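You operate a simulated robot arm through the tools that you are given. There is no shell and no other tool. Be economical: measure what you need, move in short steps, check, and stop when the job is done.

The job below is to be done with a simulated two-armed robot. You get a single attempt, and the scene is never put back.

Task
On the top below the glass cabinets, fold the teal towel in half.

It is judged by the outcome, as a careful person would: the job done as asked, and still so three seconds after it is handed in. It fails if anything else is knocked over, pushed out of place, dropped, spilled or broken. Flat cloth is picked up by pressing the open fingertips on it (5 to 10 N) and closing them slowly along it; thin cloth reads only 2 to 8 mm in the jaws.

Robot
Two 6-joint arms with two-finger parallel grippers on one trunk, on a base that drives. Base frame: it is fixed to the floor where the robot stands at the start and does not move with it; the origin is under the middle of the robot, x ahead of it, y to its left, z up; the surface under the hand at the start is at about z = 820. Units: mm, degrees, N and s.
The left shoulder is at the start at [-89, 177, 806], the right one opposite. With the tool pointing down near the work surface each hand reaches from about 100 to 720 mm from the robot's upright axis, wherever it stands, measured 20 degrees to its own side. Places, roughly: top below the glass cabinets [500, 0, 800]. Payload 1.57 kg a hand.
Tool frame (each hand has its own): the origin (TCP) lies between the finger pads and is the grasp point; the fingertips stand 30 mm ahead of it; z points along the fingers, y is the line along which they close. Largest opening 80 mm; finger width 17, thickness 12; the body of the gripper, 40 by 82 mm, starts 80 mm behind the TCP.
Orientation is told as [roll, pitch, yaw] about the base's x, y, z axes, in that order, counted from this pose: with the fingers straight down and closing along the base's y, the tool's x points along the base's -x, its y along +y and its z along -z.

Tools
- The arms move only by the tool step_arm. It takes "left_targets", "right_targets" or both (then of equal length, played together; a hand with none holds still); each is a list of rows, each a list of 3 entries, a list of its own where there are three numbers: the shift along the tool's x, y, z in units of 40 mm (1.0 is 40 mm), then the turn, a rotation vector about the tool's x, y, z in units of 6 degrees (1.0 is 6 degrees), then the closure, from 0 (fully open) to 1 (shut). In form: [[[tx, ty, tz], [rx, ry, rz], hand], ...]. A call has 1 to 12 rows; each row shifts and turns the commanded pose from where the row before left it, along the tool's axes as they then stand. A call with a number of a shift or a turn outside -1 to 1 is refused whole. Each row takes 0.2 s and may step no farther than 50 mm and 8.6 degrees from the row before; otherwise, or with a gripper value out of range, the whole call is refused. Where a pose cannot be reached the arm comes as near as it can. A force on the tool above 40 N (or 10 N above the force at the start of the call, whichever is more), or a blocked arm, ends the call early, and 0.2 s more pass. Each finger travels about 72 mm/s and halts on what it meets, pressing with about 43 N; the grip force reading is that of the motor and also rises with nothing between the fingers. The clock runs only during rows and for 0.2 s after the last one: add rows that do not move to give the fingers time. It gives the time, the measured TCP pose, the force on the tool (base axes), the opening and the grip force at its end, in the units of the frame above (readings bear some noise), with the torque about the TCP (base axes, N m) and any sound that the robot's microphone picked up, and new pictures: "show" is both (left out), scene, wrist or none (wrist: the cameras of the hands that moved).
- Cameras (640 x 400 px; columns grow to the right, rows downward): "scene" is now at [33.1, -0.9, 1524.7]; the picture's right is [-0.04, -1.00, 0.00], its down [-0.80, 0.03, -0.60] and it looks along [0.60, -0.02, -0.80] (base axes); focal length 263 px, centre (320, 200). "left" rides on the left gripper at [72, 7, -122] in its tool frame; the picture's right is [-0.09, 1.00, 0.00], its down [-0.84, -0.08, -0.54] and it looks along [-0.54, -0.05, 0.84] (tool axes); focal length 238 px, centre (320, 200). "right" rides on the right gripper at [72, -7, -122] in its tool frame; the picture's right is [0.09, 1.00, 0.00], its down [-0.84, 0.08, -0.54] and it looks along [-0.54, 0.05, 0.84] (tool axes); focal length 238 px, centre (320, 200). There is no depth. A picture from a camera that has moved, and an enlarged one, comes with that camera's place and axes in the base frame and with its lens.
- lift_body(by): slides the trunk up (or, below 0, down) by that many mm; the arms and the scene camera ride with it, the base frame stays. It gives what a move gives, with no picture.
- base_move(legs): drives the robot by 1 to 6 legs, each [ahead, left, turn to the left] in mm, mm and degrees, along the robot's own axes; the way and the turn of a leg run together, so that a leg with both is an arc; at most 1500 mm and 180 degrees a leg. The arms and the cameras ride along, it lands a little off, and it stops where it bumps. It gives what a move gives, and a new picture of the scene camera.
- head_to(pan, tilt): turns the head with the scene camera to pan (to the left, within 143 degrees either way) and tilt (down, from -29 to 69), counted from straight ahead of the robot. It gives what a move gives, and a new picture of the scene camera.
- inspect(camera, box): a new picture of the part [left, top, right, bottom] of that camera's present view, enlarged. No time passes.
- close_job(): hands the job in; it is judged then, once.

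Work in short steps. Places have to be worked out from the pictures, the camera data and where the tool is seen: move nearer, look again, correct. Check each grasp and each placing, and mend what went wrong. You have 120 turns and 260 pictures in all, those below and enlarged ones among them. Open the grippers and draw the arms clear of the work before you hand the job in, unless the task says otherwise; then end with one line.

The tools are called after "Emit:" as name(argument=value, ...) on one line, values as JSON. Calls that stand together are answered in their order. step_arm: Moves the arms, as the interface text tells. Its arguments: {"type":"object","properties":{"left_targets":{"type":"array","items":{"type":"array"}},"right_targets":{"type":"array","items":{"type":"array"}},"show":{"type":"string","enum":["both","scene","wrist","none"]}},"required":[]} The other tools are called the same way: lift_body (by) slides the trunk up or down; base_move (legs) drives the base; head_to (pan, tilt) turns the head that bears the scene camera; inspect (camera, box) takes an enlarged picture of a part of a camera's view; close_job () hands the job in.

At the start:

```text
t: 0.0
left_eef_pos: [493.4, 92.6, 973.2]
left_tcp_rot: [0.0, 0.0, 0.0]
left_contact_force: [0.4, -0.9, 0.2]
left_moment: [-0.03, 0.0, -0.02]
left_grip_width: 79.9
left_grasp_force: 0.1
right_eef_pos: [382.0, -280.8, 985.8]
right_tcp_rot: [0.0, 0.0, 0.0]
right_contact_force: [0.3, -1.2, -0.2]
right_moment: [0.04, -0.01, 0.01]
right_grip_width: 80.0
right_grasp_force: 0.0
trunk travel left (down, up): [-250.0, 78.0]
robot x, y, heading: [-0.4, 2.1, -0.0]
head pan, tilt: [-2.0, 53.0]
```

scene: 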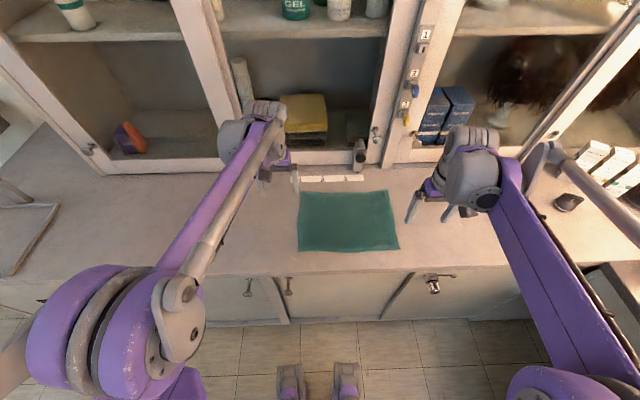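
right: 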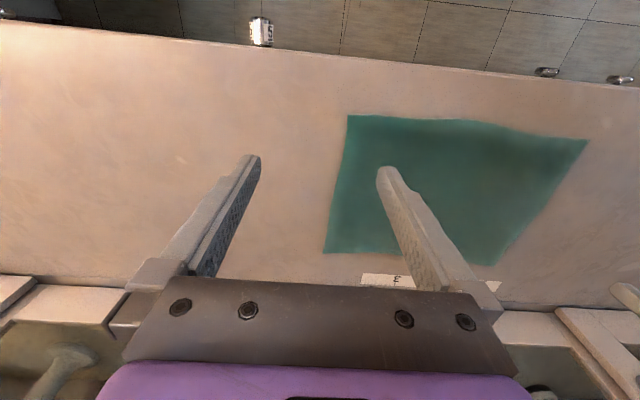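
left: 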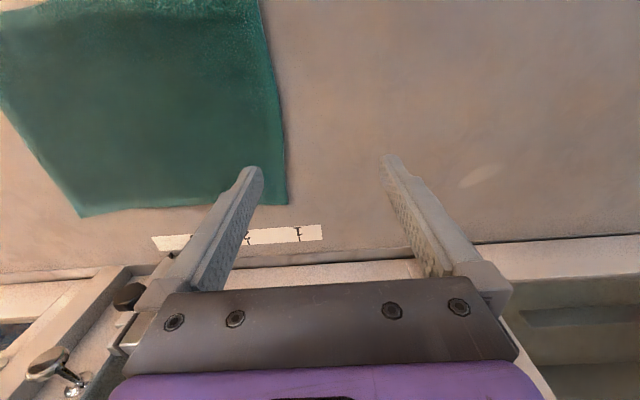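

The towel spans about x 374–598, y −250…50 on a surface at z≈820. I'll bring both hands over the front corners, partly closed, to fold front to back.

Emit:
step_arm(left_targets=[[[0.696, -0.441, 0.52], [0, 0, 0], 0.3], [[0.696, -0.441, 0.52], [0, 0, 0], 0.6], [[0.696, -0.441, 0.52], [0, 0, 0], 0.6], [[0.696, -0.441, 0.52], [0, 0, 0], 0.6], [[0, 0, 0], [0, 0, 0], 0.6]], right_targets=[[[0, 0.3675, 0.6], [0, 0, 0], 0.3], [[0, 0.3675, 0.6], [0, 0, 0], 0.6], [[0, 0.3675, 0.6], [0, 0, 0], 0.6], [[0, 0.3675, 0.6], [0, 0, 0], 0.6], [[0, 0, 0], [0, 0, 0], 0.6]])

```text
t: 1.2
left_eef_pos: [382.3, 23.7, 889.7]
left_tcp_rot: [0.0, -0.1, 0.0]
left_contact_force: [-0.1, 0.1, -0.3]
left_moment: [0.02, 0.01, -0.05]
left_grip_width: 32.0
left_grasp_force: 0.0
right_eef_pos: [380.2, -220.7, 888.8]
right_tcp_rot: [-0.1, 0.0, 0.0]
right_contact_force: [-0.3, 0.2, 0.2]
right_moment: [0.0, -0.02, 0.0]
right_grip_width: 31.8
right_grasp_force: 0.1
trunk travel left (down, up): [-250.0, 78.0]
robot x, y, heading: [-0.5, -1.4, -0.2]
head pan, tilt: [-2.0, 53.0]
camera scene: at [33.3, -0.9, 1524.7], right [-0.04, -1.0, 0.0], down [-0.8, 0.03, -0.6], along [0.6, -0.02, -0.8], focal length 263 px, centre (320, 200)
camera right: at [308.1, -227.1, 1009.9], right [-0.09, 1.0, 0.0], down [0.84, 0.08, 0.54], along [0.54, 0.05, -0.84], focal length 238 px, centre (320, 200)
camera left: at [310.3, 31.2, 1011.0], right [0.09, 1.0, 0.0], down [0.84, -0.08, 0.54], along [0.54, -0.05, -0.84], focal length 238 px, centre (320, 200)
```

scene: 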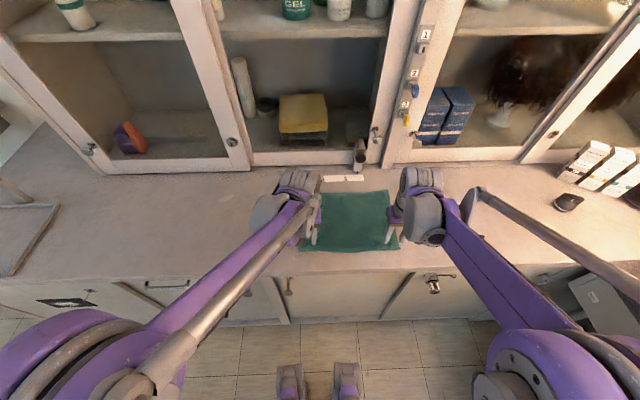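
right: 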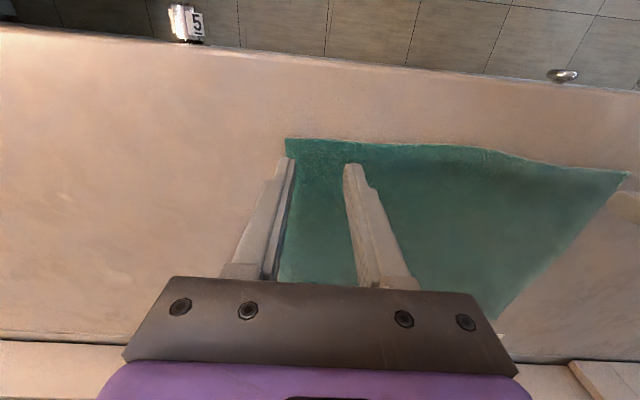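
left: 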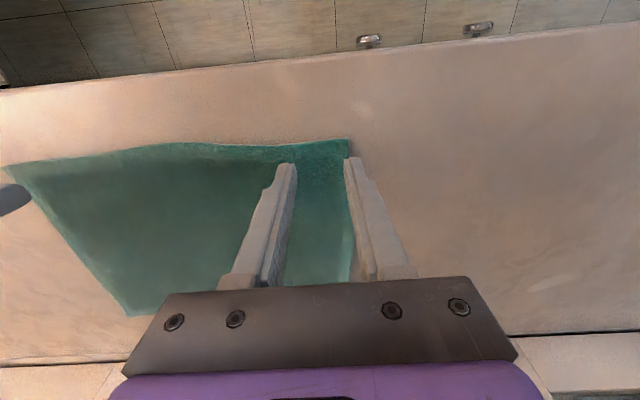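

Corners confirmed at (377,48) and (373,−249). Nudge both inward 5 mm and descend to just above the cloth.

Emit:
step_arm(left_targets=[[[0, -0.12, 0.4], [0, 0, 0], 0.6], [[0, 0, 0.35], [0, 0, 0], 0.6], [[0, 0, 0], [0, 0, 0], 0.6]], right_targets=[[[0, 0.12, 0.4], [0, 0, 0], 0.6], [[0, 0, 0.35], [0, 0, 0], 0.6], [[0, 0, 0], [0, 0, 0], 0.6]], show="wrist")

```text
t: 2.0
left_eef_pos: [382.6, 18.5, 857.8]
left_tcp_rot: [0.0, 0.0, 0.0]
left_contact_force: [0.9, 0.0, -0.2]
left_moment: [0.02, 0.04, 0.0]
left_grip_width: 31.9
left_grasp_force: 0.1
right_eef_pos: [379.1, -216.5, 859.8]
right_tcp_rot: [0.0, 0.1, 0.0]
right_contact_force: [0.4, -0.2, -0.9]
right_moment: [0.0, 0.01, -0.03]
right_grip_width: 32.3
right_grasp_force: 0.0
trunk travel left (down, up): [-250.0, 78.0]
robot x, y, heading: [4.9, -7.4, 0.1]
head pan, tilt: [-2.0, 53.0]
camera right: at [307.9, -222.7, 981.2], right [-0.09, 1.0, 0.0], down [0.84, 0.08, 0.54], along [0.54, 0.05, -0.84], focal length 238 px, centre (320, 200)
camera left: at [310.1, 25.9, 981.2], right [0.09, 1.0, 0.0], down [0.84, -0.08, 0.54], along [0.54, -0.05, -0.84], focal length 238 px, centre (320, 200)
```

right: 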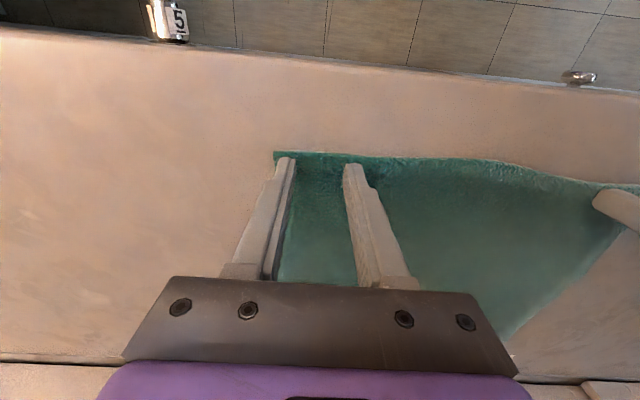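
left: 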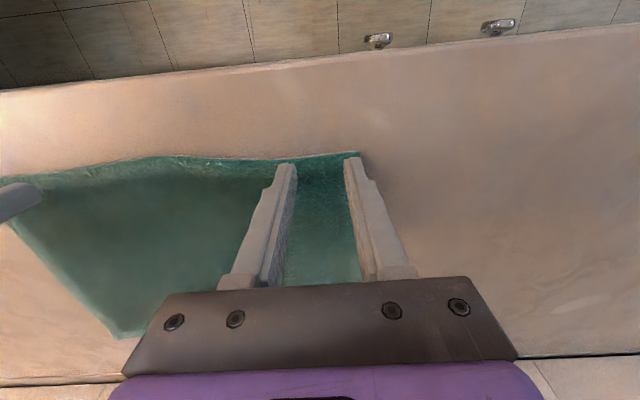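

Fingers are over the cloth at the front edge; now lower slowly until contact.

Emit:
step_arm(left_targets=[[[0, 0, 0.06], [0, 0, 0], 0.6], [[0, 0, 0.06], [0, 0, 0], 0.6], [[0, 0, 0.05], [0, 0, 0], 0.6], [[0, 0, 0], [0, 0, 0], 0.6]], right_targets=[[[0, 0, 0.08], [0, 0, 0], 0.6], [[0, 0, 0.07], [0, 0, 0], 0.6], [[0, 0, 0.06], [0, 0, 0], 0.6], [[0, 0, 0], [0, 0, 0], 0.6]], show="none")

```text
t: 3.0
left_eef_pos: [381.9, 19.2, 853.8]
left_tcp_rot: [-0.1, -0.1, -0.1]
left_contact_force: [1.0, -0.8, 3.0]
left_moment: [-0.06, -0.02, -0.01]
left_grip_width: 32.0
left_grasp_force: 0.1
right_eef_pos: [379.5, -217.3, 853.0]
right_tcp_rot: [0.0, -0.1, 0.0]
right_contact_force: [2.4, -0.4, 30.0]
right_moment: [0.02, -0.07, -0.03]
right_grip_width: 31.7
right_grasp_force: 0.1
trunk travel left (down, up): [-250.0, 78.0]
robot x, y, heading: [0.1, -2.0, 0.1]
head pan, tilt: [-2.0, 53.0]
```

Right presses 30 N, left 3 N; trim the heights to get 5–10 N each.

Emit:
step_arm(left_targets=[[[0, 0, 0.012], [0, 0, 0], 0.6], [[0, 0, 0], [0, 0, 0], 0.6]], right_targets=[[[0, 0, -0.04], [0, 0, 0], 0.6], [[0, 0, 0], [0, 0, 0], 0.6]], show="none")

```text
t: 3.6
left_eef_pos: [381.8, 19.9, 852.3]
left_tcp_rot: [0.1, -0.1, 0.0]
left_contact_force: [1.6, 0.0, 15.1]
left_moment: [-0.03, 0.01, 0.02]
left_grip_width: 31.9
left_grasp_force: 0.1
right_eef_pos: [379.0, -216.9, 853.3]
right_tcp_rot: [0.1, -0.1, 0.0]
right_contact_force: [2.4, -0.1, 8.5]
right_moment: [0.0, -0.06, 0.02]
right_grip_width: 31.8
right_grasp_force: 0.1
trunk travel left (down, up): [-250.0, 78.0]
robot x, y, heading: [-3.3, -3.0, 0.1]
head pan, tilt: [-2.0, 53.0]
```

Contact is good (left 15 N, trimmed slightly). Close slowly along the cloth.

Emit:
step_arm(left_targets=[[[0, 0, -0.007], [0, 0, 0], 0.6], [[0, 0, 0], [0, 0, 0], 0.65], [[0, 0, 0], [0, 0, 0], 0.7], [[0, 0, 0], [0, 0, 0], 0.75], [[0, 0, 0], [0, 0, 0], 0.8], [[0, 0, 0], [0, 0, 0], 0.85], [[0, 0, 0], [0, 0, 0], 0.9], [[0, 0, 0], [0, 0, 0], 0.95], [[0, 0, 0], [0, 0, 0], 1], [[0, 0, 0], [0, 0, 0], 1], [[0, 0, 0], [0, 0, 0], 1]], right_targets=[[[0, 0, 0], [0, 0, 0], 0.6], [[0, 0, 0], [0, 0, 0], 0.65], [[0, 0, 0], [0, 0, 0], 0.7], [[0, 0, 0], [0, 0, 0], 0.75], [[0, 0, 0], [0, 0, 0], 0.8], [[0, 0, 0], [0, 0, 0], 0.85], [[0, 0, 0], [0, 0, 0], 0.9], [[0, 0, 0], [0, 0, 0], 0.95], [[0, 0, 0], [0, 0, 0], 1], [[0, 0, 0], [0, 0, 0], 1], [[0, 0, 0], [0, 0, 0], 1]], show="wrist")

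```text
t: 6.0
left_eef_pos: [380.8, 19.0, 853.4]
left_tcp_rot: [-0.1, 0.1, 0.0]
left_contact_force: [0.6, -9.8, 8.2]
left_moment: [-0.31, 0.03, -0.01]
left_grip_width: 4.2
left_grasp_force: 24.4
right_eef_pos: [380.3, -216.3, 852.6]
right_tcp_rot: [-0.1, 0.0, 0.0]
right_contact_force: [-0.4, 10.1, 6.1]
right_moment: [0.28, 0.02, 0.02]
right_grip_width: 4.1
right_grasp_force: 24.3
trunk travel left (down, up): [-250.0, 78.0]
robot x, y, heading: [-0.6, 0.4, -0.2]
head pan, tilt: [-2.0, 53.0]
camera right: at [308.4, -223.1, 974.5], right [-0.09, 1.0, 0.0], down [0.84, 0.08, 0.54], along [0.54, 0.05, -0.84], focal length 238 px, centre (320, 200)
camera left: at [309.8, 25.6, 974.6], right [0.09, 1.0, 0.0], down [0.84, -0.08, 0.54], along [0.54, -0.05, -0.84], focal length 238 px, centre (320, 200)
```

right: 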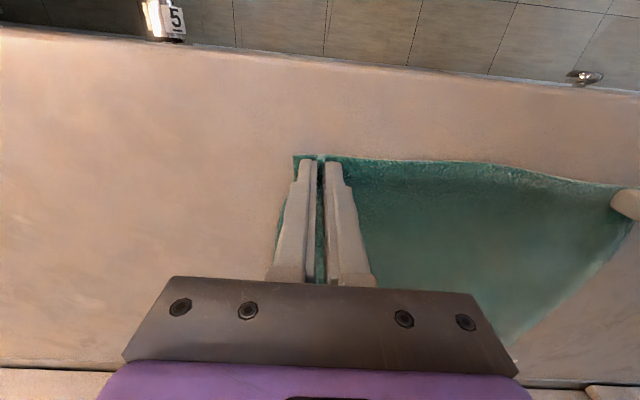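
left: 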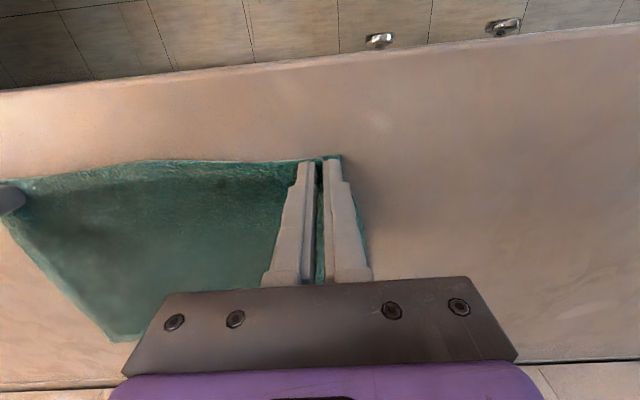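

Both grips hold cloth (≈4 mm). Lift 40 mm while moving slightly back, then check.

Emit:
step_arm(left_targets=[[[-0.1, 0, -0.35], [0, 0, 0], 1], [[-0.2, 0, -0.35], [0, 0, 0], 1], [[-0.3, 0, -0.35], [0, 0, 0], 1], [[0, 0, 0], [0, 0, 0], 1]], right_targets=[[[-0.1, 0, -0.35], [0, 0, 0], 1], [[-0.2, 0, -0.35], [0, 0, 0], 1], [[-0.3, 0, -0.35], [0, 0, 0], 1], [[0, 0, 0], [0, 0, 0], 1]])

```text
t: 7.0
left_eef_pos: [406.2, 18.9, 895.6]
left_tcp_rot: [0.0, 0.1, 0.0]
left_contact_force: [-1.1, -8.4, -0.8]
left_moment: [-0.26, -0.01, 0.01]
left_grip_width: 3.7
left_grasp_force: 24.3
right_eef_pos: [405.2, -215.0, 893.6]
right_tcp_rot: [0.0, 0.0, 0.0]
right_contact_force: [-0.5, 8.6, -0.7]
right_moment: [0.28, 0.0, -0.01]
right_grip_width: 4.1
right_grasp_force: 24.6
trunk travel left (down, up): [-250.0, 78.0]
robot x, y, heading: [-2.5, -2.0, -0.3]
head pan, tilt: [-2.0, 53.0]
camera scene: at [32.8, -0.9, 1524.7], right [-0.04, -1.0, 0.0], down [-0.8, 0.03, -0.6], along [0.6, -0.02, -0.8], focal length 263 px, centre (320, 200)
camera right: at [332.9, -222.5, 1016.0], right [-0.09, 1.0, 0.0], down [0.84, 0.08, 0.54], along [0.54, 0.05, -0.84], focal length 238 px, centre (320, 200)
camera left: at [334.3, 25.8, 1016.2], right [0.09, 1.0, 0.0], down [0.84, -0.08, 0.54], along [0.54, -0.05, -0.84], focal length 238 px, centre (320, 200)
```

scene: 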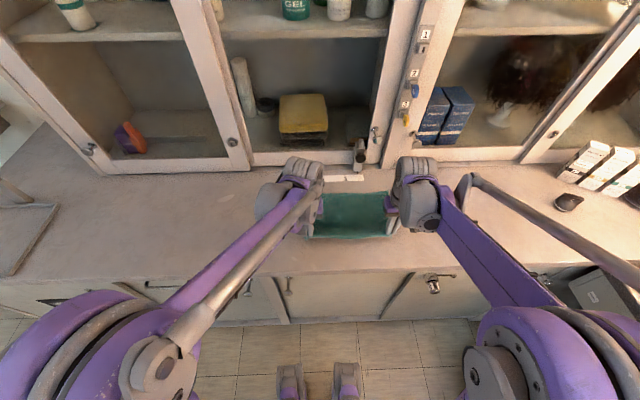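
right: 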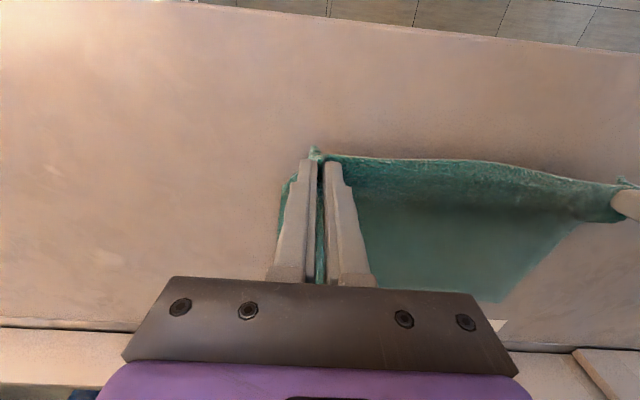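
left: 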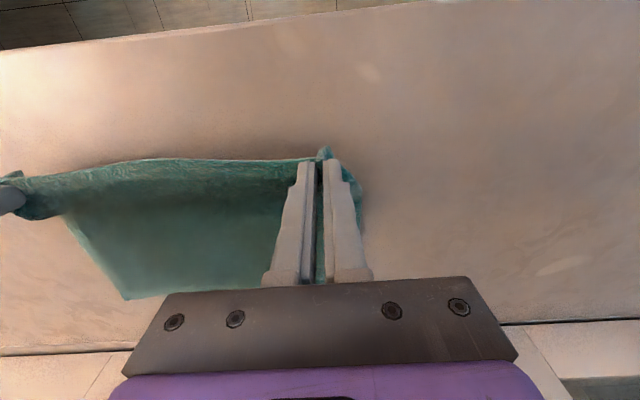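

Grip secure and edge lifted evenly. Carry both along an arc toward the back edge, stopping above it to check.

Emit:
step_arm(left_targets=[[[-0.61, 0, -0.59], [0, 0, 0], 1], [[-0.7, 0, -0.42], [0, 0, 0], 1], [[-0.72, 0, -0.12], [0, 0, 0], 1], [[-0.72, 0, 0.12], [0, 0, 0], 1], [[-0.68, 0, 0.42], [0, 0, 0], 1], [[-0.57, 0, 0.57], [0, 0, 0], 1], [[0, 0, 0], [0, 0, 0], 1], [[0, 0, 0], [0, 0, 0], 1]], right_targets=[[[-0.61, 0, -0.59], [0, 0, 0], 1], [[-0.7, 0, -0.42], [0, 0, 0], 1], [[-0.72, 0, -0.12], [0, 0, 0], 1], [[-0.72, 0, 0.12], [0, 0, 0], 1], [[-0.68, 0, 0.42], [0, 0, 0], 1], [[-0.57, 0, 0.57], [0, 0, 0], 1], [[0, 0, 0], [0, 0, 0], 1], [[0, 0, 0], [0, 0, 0], 1]])

```text
t: 8.8
left_eef_pos: [566.8, 18.6, 896.8]
left_tcp_rot: [0.1, -0.1, -0.1]
left_contact_force: [0.1, -11.0, 0.2]
left_moment: [-0.36, -0.01, 0.02]
left_grip_width: 3.9
left_grasp_force: 24.4
right_eef_pos: [566.3, -216.4, 895.6]
right_tcp_rot: [0.1, 0.0, 0.0]
right_contact_force: [0.1, 12.1, -0.3]
right_moment: [0.32, -0.02, 0.03]
right_grip_width: 4.2
right_grasp_force: 25.1
trunk travel left (down, up): [-250.0, 78.0]
robot x, y, heading: [2.2, 1.2, -0.1]
head pan, tilt: [-2.0, 53.0]
camera scene: at [33.7, -1.0, 1524.7], right [-0.04, -1.0, 0.0], down [-0.8, 0.03, -0.6], along [0.6, -0.02, -0.8], focal length 263 px, centre (320, 200)
camera right: at [494.0, -223.4, 1016.7], right [-0.09, 1.0, 0.0], down [0.84, 0.08, 0.54], along [0.54, 0.05, -0.84], focal length 238 px, centre (320, 200)
camera left: at [494.4, 26.4, 1017.3], right [0.09, 1.0, 0.0], down [0.84, -0.08, 0.54], along [0.54, -0.05, -0.84], focal length 238 px, centre (320, 200)
```

scene: 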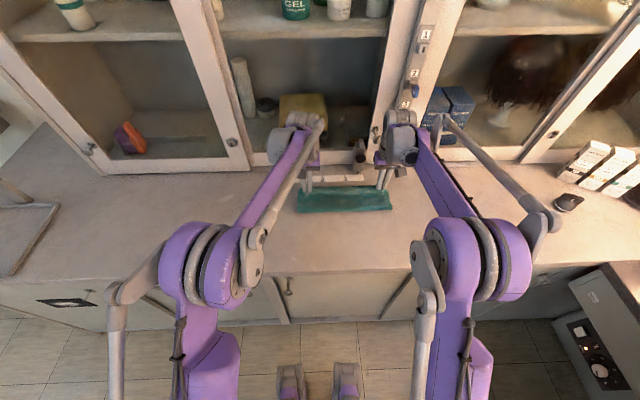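
right: 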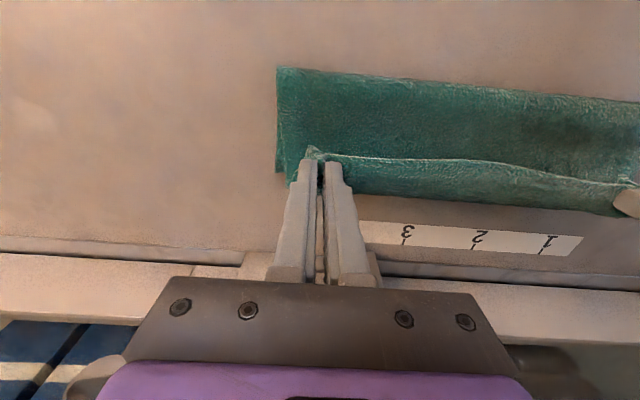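
left: 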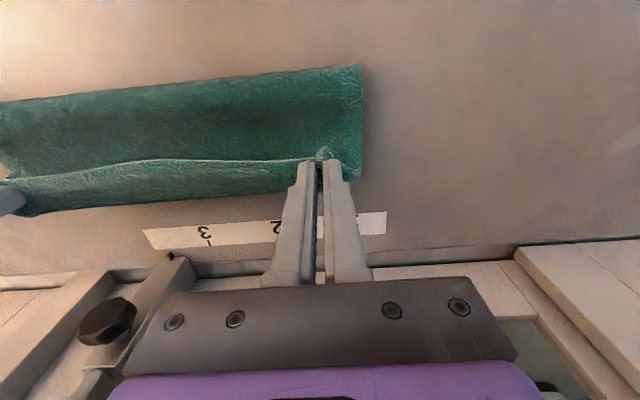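

The fold works but the crease (x≈510) is too far back because the arc was too high, leaving slack. I'll go back forward at low height to lay the lower layer out again, then look.

Emit:
step_arm(left_targets=[[[0.6, 0, 0], [0, 0, 0], 1], [[0.7, 0, 0], [0, 0, 0], 1], [[0.7, 0, 0], [0, 0, 0], 1], [[0.7, 0, 0], [0, 0, 0], 1], [[0.7, 0, 0.2], [0, 0, 0], 1], [[0, 0, 0], [0, 0, 0], 1], [[0, 0, 0], [0, 0, 0], 1]], right_targets=[[[0.6, 0, 0], [0, 0, 0], 1], [[0.7, 0, 0], [0, 0, 0], 1], [[0.7, 0, 0], [0, 0, 0], 1], [[0.7, 0, 0], [0, 0, 0], 1], [[0.7, 0, 0.2], [0, 0, 0], 1], [[0, 0, 0], [0, 0, 0], 1], [[0, 0, 0], [0, 0, 0], 1]])

```text
t: 10.4
left_eef_pos: [429.2, 17.9, 888.7]
left_tcp_rot: [-0.1, -0.1, 0.0]
left_contact_force: [0.3, -8.0, 0.1]
left_moment: [-0.24, -0.01, 0.02]
left_grip_width: 3.8
left_grasp_force: 24.6
right_eef_pos: [428.1, -215.4, 889.1]
right_tcp_rot: [-0.1, 0.0, 0.0]
right_contact_force: [0.2, 7.7, 0.0]
right_moment: [0.28, -0.01, 0.02]
right_grip_width: 4.1
right_grasp_force: 24.5
trunk travel left (down, up): [-250.0, 78.0]
robot x, y, heading: [0.3, -3.6, -0.1]
head pan, tilt: [-2.0, 53.0]
camera scene: at [32.6, -0.9, 1524.7], right [-0.04, -1.0, 0.0], down [-0.8, 0.03, -0.6], along [0.6, -0.02, -0.8], focal length 263 px, centre (320, 200)
camera right: at [357.2, -222.6, 1009.7], right [-0.09, 1.0, 0.0], down [0.84, 0.08, 0.54], along [0.54, 0.05, -0.84], focal length 238 px, centre (320, 200)
camera left: at [357.4, 25.1, 1010.5], right [0.09, 1.0, 0.0], down [0.84, -0.08, 0.54], along [0.54, -0.05, -0.84], focal length 238 px, centre (320, 200)
```

scene: 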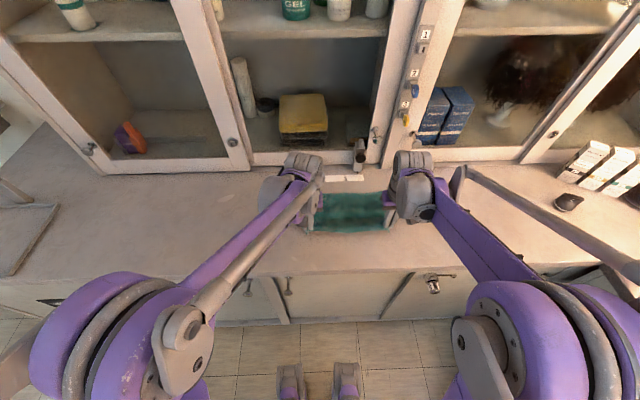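
right: 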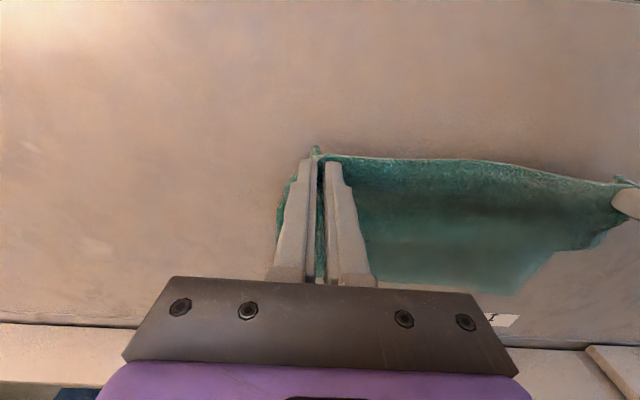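
left: 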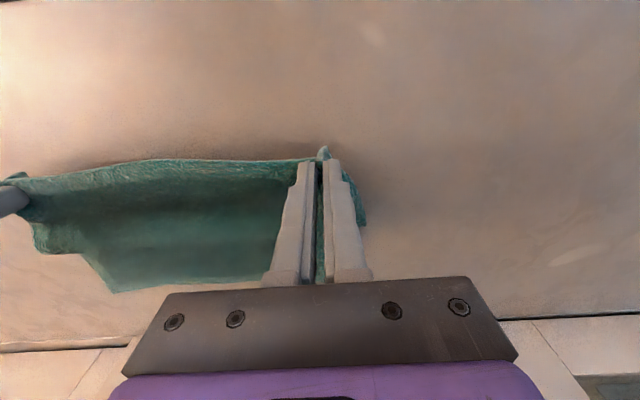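

Lower layer is laid back out. Redo the carry with a lower, slower arc.

Emit:
step_arm(left_targets=[[[-0.4, 0, -0.3], [0, 0, 0], 1], [[-0.4, 0, -0.2], [0, 0, 0], 1], [[-0.4, 0, -0.1], [0, 0, 0], 1], [[-0.4, 0, 0], [0, 0, 0], 1], [[-0.4, 0, 0.05], [0, 0, 0], 1], [[-0.4, 0, 0.1], [0, 0, 0], 1], [[-0.4, 0, 0.2], [0, 0, 0], 1], [[-0.4, 0, 0.25], [0, 0, 0], 1], [[-0.3, 0, 0.25], [0, 0, 0], 1], [[0, 0, 0], [0, 0, 0], 1]], right_targets=[[[-0.4, 0, -0.3], [0, 0, 0], 1], [[-0.4, 0, -0.2], [0, 0, 0], 1], [[-0.4, 0, -0.1], [0, 0, 0], 1], [[-0.4, 0, 0], [0, 0, 0], 1], [[-0.4, 0, 0.05], [0, 0, 0], 1], [[-0.4, 0, 0.1], [0, 0, 0], 1], [[-0.4, 0, 0.2], [0, 0, 0], 1], [[-0.4, 0, 0.25], [0, 0, 0], 1], [[-0.3, 0, 0.25], [0, 0, 0], 1], [[0, 0, 0], [0, 0, 0], 1]])

```text
t: 12.6
left_eef_pos: [571.5, 16.8, 876.9]
left_tcp_rot: [0.0, 0.1, 0.0]
left_contact_force: [-0.4, -8.2, 0.4]
left_moment: [-0.27, -0.04, 0.06]
left_grip_width: 4.0
left_grasp_force: 25.1
right_eef_pos: [568.1, -216.1, 879.9]
right_tcp_rot: [0.0, 0.1, 0.0]
right_contact_force: [-0.2, 7.7, -0.3]
right_moment: [0.24, -0.02, 0.03]
right_grip_width: 4.0
right_grasp_force: 24.1
trunk travel left (down, up): [-250.0, 78.0]
robot x, y, heading: [-0.7, 1.1, -0.2]
head pan, tilt: [-2.0, 53.0]
camera scene: at [32.5, -0.9, 1524.7], right [-0.04, -1.0, 0.0], down [-0.8, 0.03, -0.6], along [0.6, -0.02, -0.8], focal length 263 px, centre (320, 200)
camera right: at [496.8, -223.2, 1000.5], right [-0.09, 1.0, 0.0], down [0.84, 0.08, 0.54], along [0.54, 0.05, -0.84], focal length 238 px, centre (320, 200)
camera left: at [499.5, 24.7, 997.9], right [0.09, 1.0, 0.0], down [0.84, -0.08, 0.54], along [0.54, -0.05, -0.84], focal length 238 px, centre (320, 200)
```

scene: 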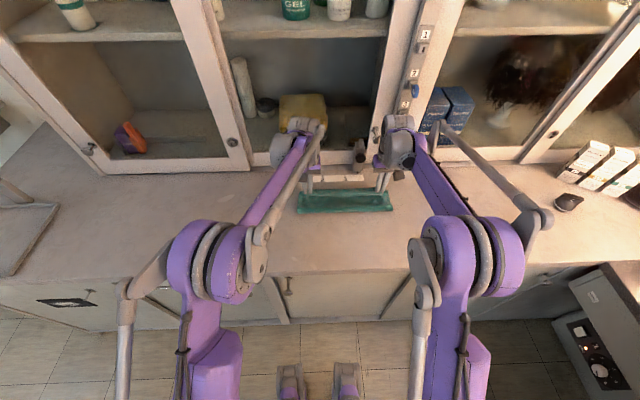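
right: 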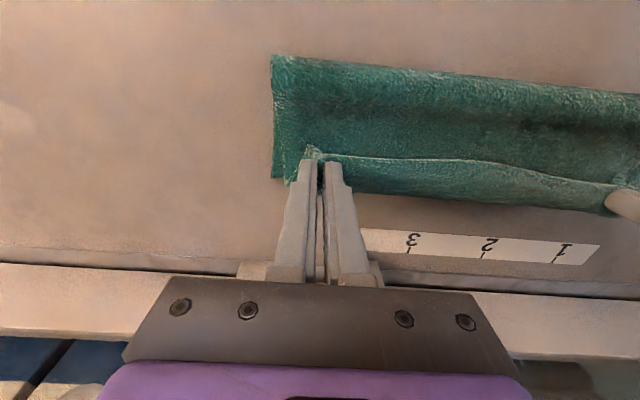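
left: 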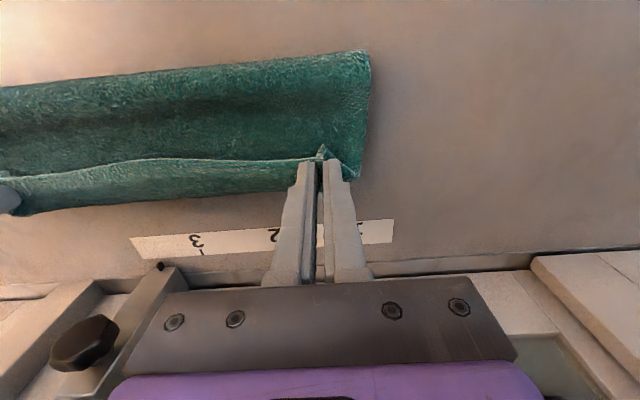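

The towel is folded with a rounded crease near x≈500 and the held edge curled. Lower to just above the lower layer at about x≈580 before releasing.

Emit:
step_arm(left_targets=[[[-0.1, 0, 0.2], [0, 0, 0], 1], [[-0.1, 0, 0.2], [0, 0, 0], 1], [[0, 0, 0], [0, 0, 0], 1]], right_targets=[[[-0.15, 0, 0.2], [0, 0, 0], 1], [[-0.15, 0, 0.25], [0, 0, 0], 1], [[0, 0, 0], [0, 0, 0], 1]], show="wrist")

```text
t: 13.4
left_eef_pos: [579.3, 16.7, 860.6]
left_tcp_rot: [0.0, 0.1, 0.0]
left_contact_force: [-0.2, -10.2, 4.3]
left_moment: [-0.32, 0.06, 0.02]
left_grip_width: 3.8
left_grasp_force: 24.3
right_eef_pos: [581.3, -215.9, 861.6]
right_tcp_rot: [0.1, 0.0, 0.0]
right_contact_force: [-2.2, 8.6, 2.9]
right_moment: [0.28, 0.03, 0.02]
right_grip_width: 3.8
right_grasp_force: 24.7
trunk travel left (down, up): [-250.0, 78.0]
robot x, y, heading: [-0.7, 2.0, -0.2]
head pan, tilt: [-2.0, 53.0]
camera right: at [509.4, -223.2, 982.3], right [-0.09, 1.0, 0.0], down [0.84, 0.08, 0.54], along [0.54, 0.05, -0.84], focal length 238 px, centre (320, 200)
camera left: at [506.4, 24.9, 982.6], right [0.09, 1.0, 0.0], down [0.84, -0.08, 0.54], along [0.54, -0.05, -0.84], focal length 238 px, centre (320, 200)
```

right: 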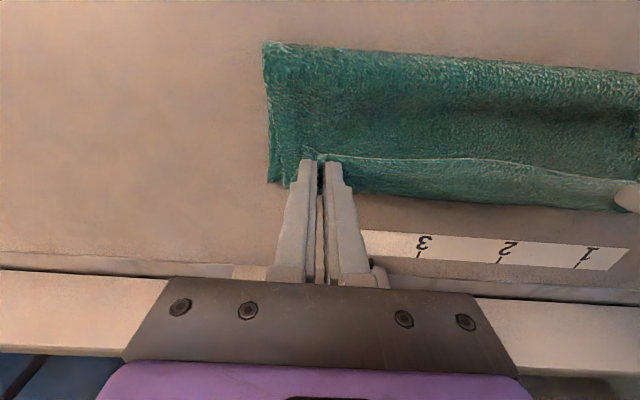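
left: 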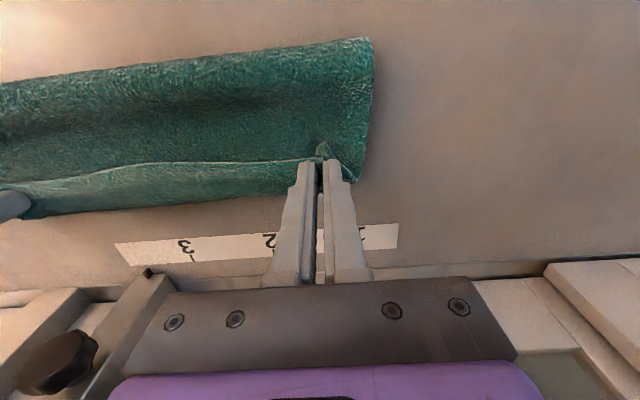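

Light contact on the lower layer. Open slowly and lift straight off, then look.

Emit:
step_arm(left_targets=[[[0, 0, 0], [0, 0, 0], 0.9], [[0, 0, 0], [0, 0, 0], 0.75], [[0, 0, 0], [0, 0, 0], 0.6], [[0, 0, -0.2], [0, 0, 0], 0.6], [[0, 0, -0.6], [0, 0, 0], 0.6], [[0, 0, -0.9], [0, 0, 0], 0.6], [[0.6, 0, -0.7], [0, 0, 0], 0.6], [[0.9, 0, -0.4], [0, 0, 0], 0.6], [[0, 0, 0], [0, 0, 0], 0.6]], right_targets=[[[0, 0, 0], [0, 0, 0], 0.9], [[0, 0, 0], [0, 0, 0], 0.75], [[0, 0, 0], [0, 0, 0], 0.6], [[0, 0, -0.2], [0, 0, 0], 0.6], [[0, 0, -0.6], [0, 0, 0], 0.6], [[0, 0, -0.9], [0, 0, 0], 0.6], [[0.6, 0, -0.7], [0, 0, 0], 0.6], [[0.9, 0, -0.4], [0, 0, 0], 0.6], [[0, 0, 0], [0, 0, 0], 0.6]])

```text
t: 15.4
left_eef_pos: [519.3, 15.6, 973.0]
left_tcp_rot: [0.0, 0.1, 0.0]
left_contact_force: [0.7, 0.2, -0.2]
left_moment: [-0.04, 0.01, 0.02]
left_grip_width: 31.8
left_grasp_force: 0.0
right_eef_pos: [523.6, -217.9, 972.6]
right_tcp_rot: [0.0, 0.0, 0.0]
right_contact_force: [0.7, -0.7, 0.3]
right_moment: [0.01, 0.0, 0.0]
right_grip_width: 32.1
right_grasp_force: 0.1
trunk travel left (down, up): [-250.0, 78.0]
robot x, y, heading: [-2.9, -0.1, 0.2]
head pan, tilt: [-2.0, 53.0]
camera scene: at [35.1, -1.1, 1524.7], right [-0.04, -1.0, 0.0], down [-0.8, 0.03, -0.6], along [0.6, -0.02, -0.8], focal length 263 px, centre (320, 200)
camera right: at [451.9, -224.5, 1093.5], right [-0.09, 1.0, 0.0], down [0.84, 0.08, 0.54], along [0.54, 0.05, -0.84], focal length 238 px, centre (320, 200)
camera left: at [447.5, 22.8, 1094.4], right [0.09, 1.0, 0.0], down [0.84, -0.08, 0.54], along [0.54, -0.05, -0.84], focal length 238 px, centre (320, 200)
```

scene: 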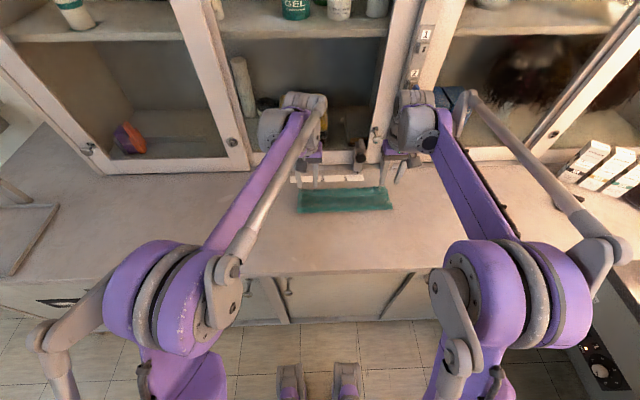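
right: 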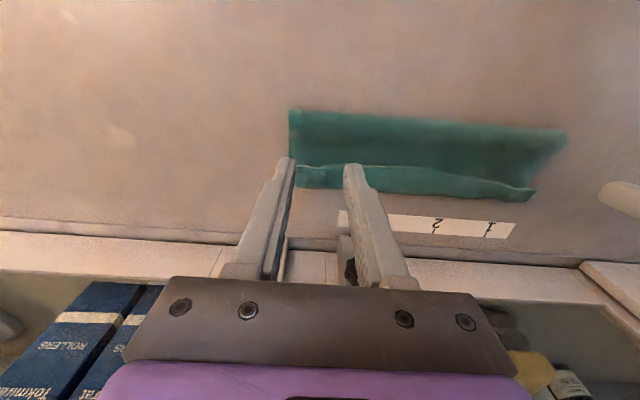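
left: 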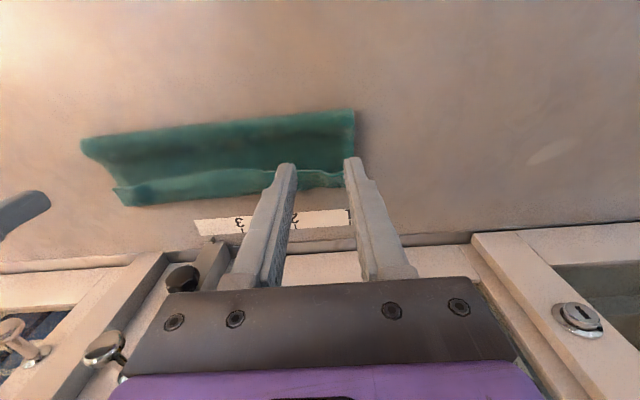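

Pull both hands back toward the robot to view the result clearly.

Emit:
step_arm(left_targets=[[[0.9, 0.3, 0], [0, 0, 0], 0.6], [[0.9, 0.3, 0], [0, 0, 0], 0.6], [[0.9, 0.3, 0.2], [0, 0, 0], 0.6], [[0, 0, 0], [0, 0, 0], 0.6]], right_targets=[[[0.9, -0.3, 0], [0, 0, 0], 0.6], [[0.9, -0.3, 0], [0, 0, 0], 0.6], [[0.9, -0.3, 0.2], [0, 0, 0], 0.6], [[0, 0, 0], [0, 0, 0], 0.6]], show="wrist")

Emit:
inspect(camera="scene", box=[260, 150, 440, 260])

```text
t: 16.4
left_eef_pos: [410.2, 51.5, 964.0]
left_tcp_rot: [0.0, 0.2, 0.1]
left_contact_force: [1.1, 0.4, 0.7]
left_moment: [-0.01, 0.02, -0.02]
left_grip_width: 32.0
left_grasp_force: 0.0
right_eef_pos: [414.0, -252.2, 962.1]
right_tcp_rot: [0.0, 0.1, 0.0]
right_contact_force: [-0.3, -0.8, 0.0]
right_moment: [0.0, 0.0, -0.02]
right_grip_width: 31.8
right_grasp_force: 0.0
trunk travel left (down, up): [-250.0, 78.0]
robot x, y, heading: [0.4, -1.3, -0.1]
head pan, tilt: [-2.0, 53.0]
camera right: at [341.4, -258.3, 1083.0], right [-0.09, 1.0, 0.0], down [0.84, 0.08, 0.54], along [0.54, 0.05, -0.84], focal length 238 px, centre (320, 200)
camera left: at [338.6, 58.7, 1085.6], right [0.09, 1.0, 0.0], down [0.84, -0.08, 0.54], along [0.54, -0.05, -0.84], focal length 238 px, centre (320, 200)
```

right: 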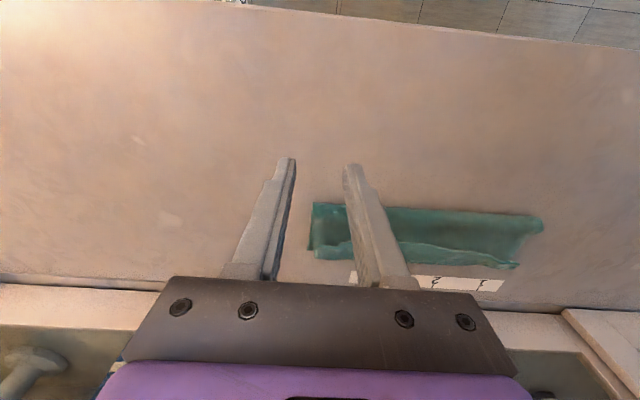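
left: 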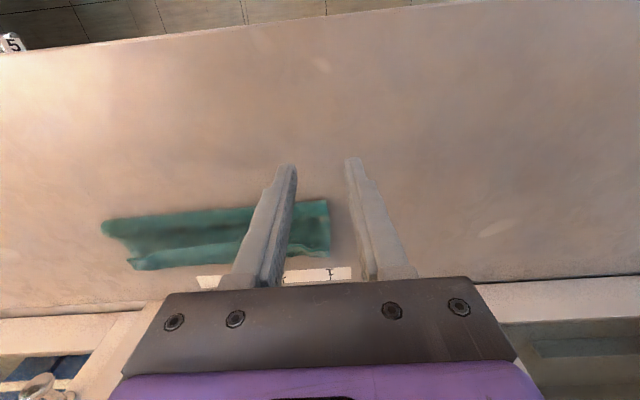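

```text
3.56 times, centred on (350, 205) of scene
camera zoom: at [34.8, -1.1, 1524.7], right [-0.04, -1.0, 0.0], down [-0.8, 0.03, -0.6], along [0.6, -0.02, -0.8], focal length 936 px, centre (213, 182)
```

zoom: 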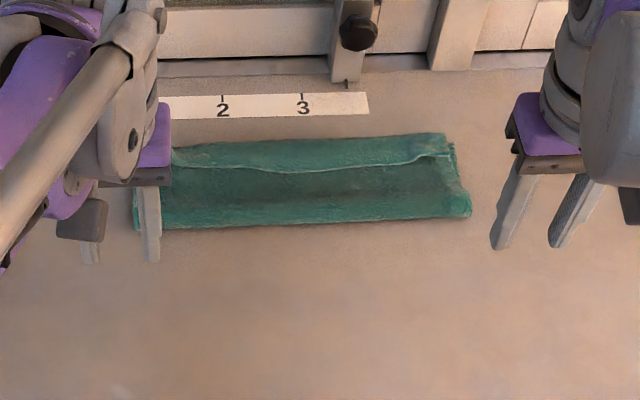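

The front edge is curled back (edge at x≈573, rear roll at ≈604, crease ≈502), so halves aren't even. I'll regrasp the curled flap, unfold it flat, and refold with better geometry.

Emit:
step_arm(left_targets=[[[-0.865, -0.17, 0.39], [0, 0, 0], 0.65], [[-0.865, -0.17, 0.39], [0, 0, 0], 0.65], [[-0.865, -0.17, 0.39], [0, 0, 0], 0.65], [[-0.865, -0.17, 0.39], [0, 0, 0], 0.65], [[-0.865, -0.17, 0.39], [0, 0, 0], 0.65], [[0, 0, 0], [0, 0, 0], 0.65]], right_targets=[[[-0.845, 0.17, 0.385], [0, 0, 0], 0.65], [[-0.845, 0.17, 0.385], [0, 0, 0], 0.65], [[-0.845, 0.17, 0.385], [0, 0, 0], 0.65], [[-0.845, 0.17, 0.385], [0, 0, 0], 0.65], [[-0.845, 0.17, 0.385], [0, 0, 0], 0.65], [[0, 0, 0], [0, 0, 0], 0.65]], show="wrist")

```text
t: 17.8
left_eef_pos: [582.7, 18.9, 887.7]
left_tcp_rot: [0.0, -0.1, 0.0]
left_contact_force: [-0.2, 0.2, 0.3]
left_moment: [0.02, -0.02, 0.0]
left_grip_width: 28.2
left_grasp_force: 0.1
right_eef_pos: [579.3, -219.9, 886.3]
right_tcp_rot: [0.0, -0.2, 0.1]
right_contact_force: [-0.3, 0.9, -0.2]
right_moment: [-0.01, -0.03, 0.01]
right_grip_width: 28.5
right_grasp_force: 0.0
trunk travel left (down, up): [-250.0, 78.0]
robot x, y, heading: [-0.2, -3.2, -0.1]
head pan, tilt: [-2.0, 53.0]
camera right: at [507.5, -225.8, 1007.7], right [-0.09, 1.0, 0.0], down [0.84, 0.08, 0.54], along [0.54, 0.05, -0.84], focal length 238 px, centre (320, 200)
camera left: at [510.3, 25.8, 1009.7], right [0.09, 1.0, 0.0], down [0.84, -0.08, 0.54], along [0.54, -0.05, -0.84], focal length 238 px, centre (320, 200)
```

right: 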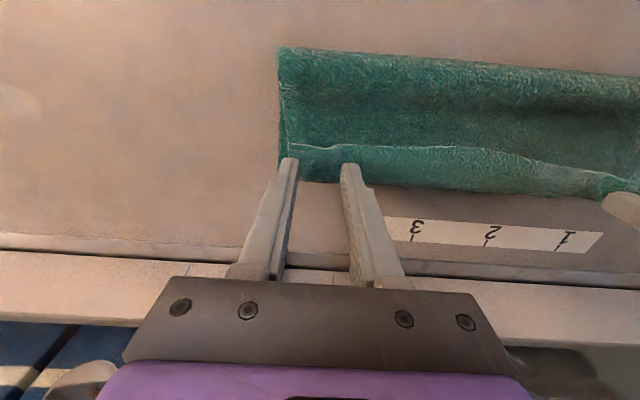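
left: 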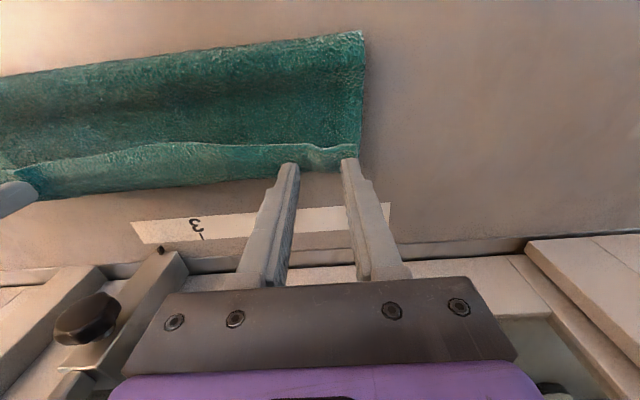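

Fingers sit over the flap. Descend slowly to touch.

Emit:
step_arm(left_targets=[[[0.05, 0, 0.3], [0, 0, 0], 0.65], [[0, 0, 0.2], [0, 0, 0], 0.65], [[0, 0, 0.08], [0, 0, 0], 0.65], [[0, 0, 0], [0, 0, 0], 0.65]], right_targets=[[[0, 0, 0.3], [0, 0, 0], 0.65], [[0, 0, 0.2], [0, 0, 0], 0.65], [[0, 0, 0.08], [0, 0, 0], 0.65], [[0, 0, 0], [0, 0, 0], 0.65]], show="none")

```text
t: 18.8
left_eef_pos: [582.3, 20.0, 865.9]
left_tcp_rot: [0.0, 0.0, 0.1]
left_contact_force: [0.3, -1.0, 0.9]
left_moment: [-0.05, 0.0, -0.04]
left_grip_width: 28.1
left_grasp_force: 0.0
right_eef_pos: [579.6, -218.1, 863.7]
right_tcp_rot: [0.0, 0.0, -0.1]
right_contact_force: [-0.3, 0.7, 0.3]
right_moment: [0.01, 0.0, 0.01]
right_grip_width: 27.9
right_grasp_force: 0.0
trunk travel left (down, up): [-250.0, 78.0]
robot x, y, heading: [-3.0, 0.6, -0.1]
head pan, tilt: [-2.0, 53.0]
```

No contact yet; keep lowering in small steps.

Emit:
step_arm(left_targets=[[[0, 0, 0.06], [0, 0, 0], 0.65], [[0, 0, 0.06], [0, 0, 0], 0.65], [[0, 0, 0], [0, 0, 0], 0.65]], right_targets=[[[0, 0, 0.05], [0, 0, 0], 0.65], [[0, 0, 0.05], [0, 0, 0], 0.65], [[0, 0, 0], [0, 0, 0], 0.65]], show="none")

```text
t: 19.6
left_eef_pos: [580.8, 20.2, 859.1]
left_tcp_rot: [0.0, 0.0, 0.0]
left_contact_force: [-0.2, -1.2, 2.8]
left_moment: [-0.03, 0.01, 0.01]
left_grip_width: 27.8
left_grasp_force: 0.0
right_eef_pos: [582.5, -219.0, 858.9]
right_tcp_rot: [0.0, 0.0, 0.0]
right_contact_force: [-2.0, -0.8, 3.7]
right_moment: [0.0, 0.06, -0.02]
right_grip_width: 27.9
right_grasp_force: 0.1
trunk travel left (down, up): [-250.0, 78.0]
robot x, y, heading: [0.4, 0.3, -0.2]
head pan, tilt: [-2.0, 53.0]
```

Light contact (3–4 N), which should take just the flap. Close slowly and lift a little.

Emit:
step_arm(left_targets=[[[0, 0, 0.015], [0, 0, 0], 0.7], [[0, 0, 0], [0, 0, 0], 0.75], [[0, 0, 0], [0, 0, 0], 0.8], [[0, 0, 0], [0, 0, 0], 0.85], [[0, 0, 0], [0, 0, 0], 0.9], [[0, 0, 0], [0, 0, 0], 0.95], [[0, 0, 0], [0, 0, 0], 1], [[0, 0, 0], [0, 0, 0], 1], [[0, 0, -0.4], [0, 0, 0], 1], [[0, 0, -0.4], [0, 0, 0], 1], [[0, 0, 0], [0, 0, 0], 1]], right_targets=[[[0, 0, 0.015], [0, 0, 0], 0.7], [[0, 0, 0], [0, 0, 0], 0.75], [[0, 0, 0], [0, 0, 0], 0.8], [[0, 0, 0], [0, 0, 0], 0.85], [[0, 0, 0], [0, 0, 0], 0.9], [[0, 0, 0], [0, 0, 0], 0.95], [[0, 0, 0], [0, 0, 0], 1], [[0, 0, 0], [0, 0, 0], 1], [[0, 0, -0.4], [0, 0, 0], 1], [[0, 0, -0.4], [0, 0, 0], 1], [[0, 0, 0], [0, 0, 0], 1]])

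```text
t: 22.0
left_eef_pos: [581.3, 20.3, 890.9]
left_tcp_rot: [0.0, 0.0, 0.0]
left_contact_force: [0.9, -13.8, 0.2]
left_moment: [-0.47, 0.02, 0.08]
left_grip_width: 4.1
left_grasp_force: 23.6
right_eef_pos: [581.4, -217.7, 891.2]
right_tcp_rot: [0.0, 0.0, 0.0]
right_contact_force: [0.3, 14.3, 0.9]
right_moment: [0.5, 0.01, -0.05]
right_grip_width: 5.1
right_grasp_force: 25.0
trunk travel left (down, up): [-250.0, 78.0]
robot x, y, heading: [-4.1, -0.5, -0.0]
head pan, tilt: [-2.0, 53.0]
camera scene: at [33.4, -1.0, 1524.7], right [-0.04, -1.0, 0.0], down [-0.8, 0.03, -0.6], along [0.6, -0.02, -0.8], focal length 263 px, centre (320, 200)
camera right: at [510.1, -225.4, 1012.8], right [-0.09, 1.0, 0.0], down [0.84, 0.08, 0.54], along [0.54, 0.05, -0.84], focal length 238 px, centre (320, 200)
camera left: at [509.1, 27.6, 1013.0], right [0.09, 1.0, 0.0], down [0.84, -0.08, 0.54], along [0.54, -0.05, -0.84], focal length 238 px, centre (320, 200)
```

scene: 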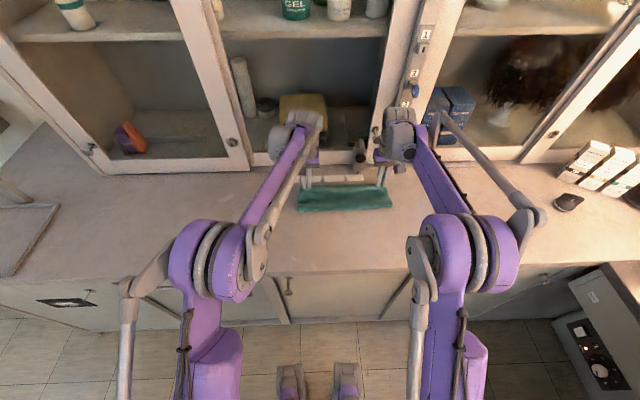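
right: 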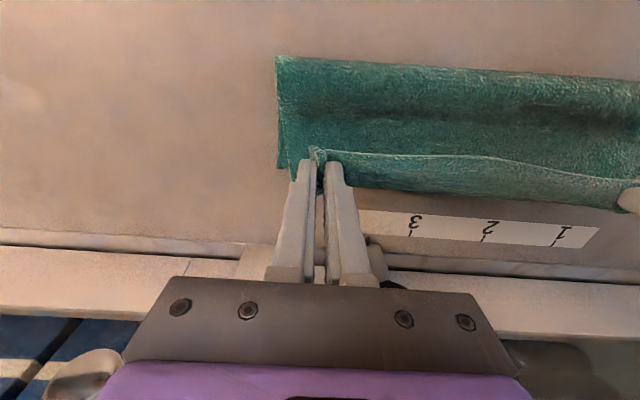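
left: 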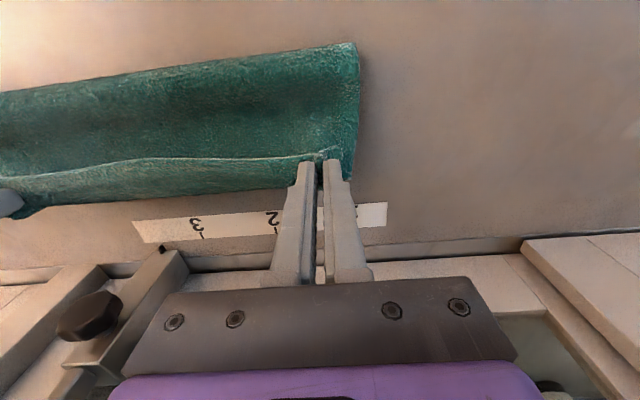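

Only the flap is held. Now unfold it: carry the edge back over to the front and down to the counter.

Emit:
step_arm(left_targets=[[[0.53, -0.05, -0.73], [0, 0, 0], 1], [[0.75, 0, -0.5], [0, 0, 0], 1], [[0.88, 0, -0.12], [0, 0, 0], 1], [[0.88, 0, 0.25], [0, 0, 0], 1], [[0.75, 0, 0.5], [0, 0, 0], 1], [[0.75, 0, 0.6], [0, 0, 0], 1], [[0.45, 0, 0.5], [0, 0, 0], 1], [[0, 0, 0.2], [0, 0, 0], 1], [[0, 0, 0], [0, 0, 0], 1]], right_targets=[[[0.53, 0.05, -0.73], [0, 0, 0], 1], [[0.75, 0, -0.5], [0, 0, 0], 1], [[0.88, 0, -0.12], [0, 0, 0], 1], [[0.88, 0, 0.25], [0, 0, 0], 1], [[0.75, 0, 0.5], [0, 0, 0], 1], [[0.75, 0, 0.6], [0, 0, 0], 1], [[0.45, 0, 0.5], [0, 0, 0], 1], [[0, 0, 0.2], [0, 0, 0], 1], [[0, 0, 0], [0, 0, 0], 1]])

```text
t: 24.0
left_eef_pos: [380.3, 17.2, 863.7]
left_tcp_rot: [-0.1, 0.1, 0.0]
left_contact_force: [0.3, -9.8, 0.2]
left_moment: [-0.29, 0.02, 0.05]
left_grip_width: 3.9
left_grasp_force: 24.7
right_eef_pos: [382.0, -216.7, 862.9]
right_tcp_rot: [0.1, 0.0, 0.0]
right_contact_force: [-0.5, 9.9, -0.4]
right_moment: [0.28, -0.02, -0.01]
right_grip_width: 4.4
right_grasp_force: 25.3
trunk travel left (down, up): [-250.0, 78.0]
robot x, y, heading: [-2.8, -0.1, 0.1]
head pan, tilt: [-2.0, 53.0]
camera scene: at [32.7, -0.9, 1524.7], right [-0.04, -1.0, 0.0], down [-0.8, 0.03, -0.6], along [0.6, -0.02, -0.8], focal length 263 px, centre (320, 200)
camera right: at [309.9, -223.8, 984.4], right [-0.09, 1.0, 0.0], down [0.84, 0.08, 0.54], along [0.54, 0.05, -0.84], focal length 238 px, centre (320, 200)
camera left: at [308.8, 25.5, 985.2], right [0.09, 1.0, 0.0], down [0.84, -0.08, 0.54], along [0.54, -0.05, -0.84], focal length 238 px, centre (320, 200)
```

scene: 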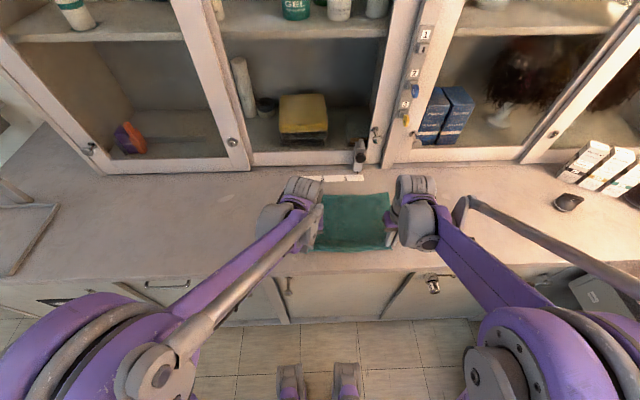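
right: 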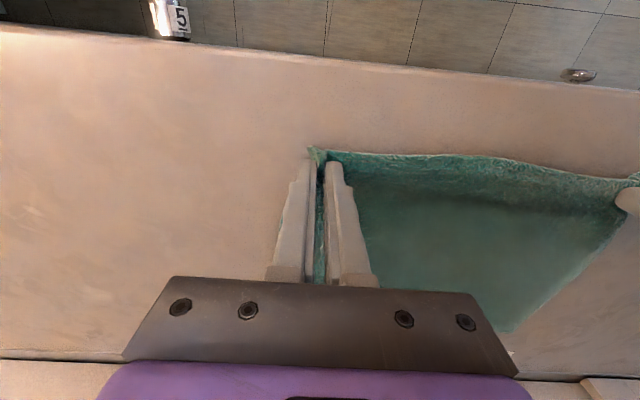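
left: 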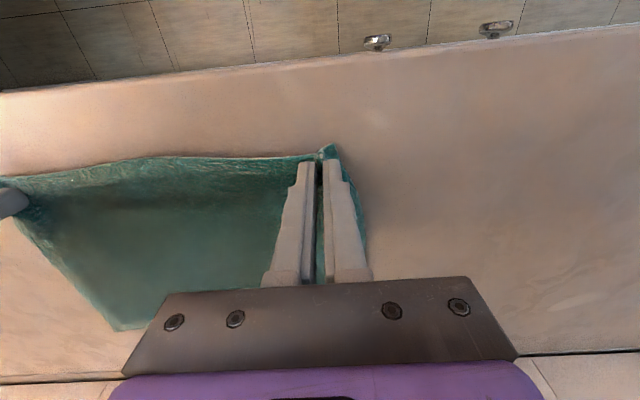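

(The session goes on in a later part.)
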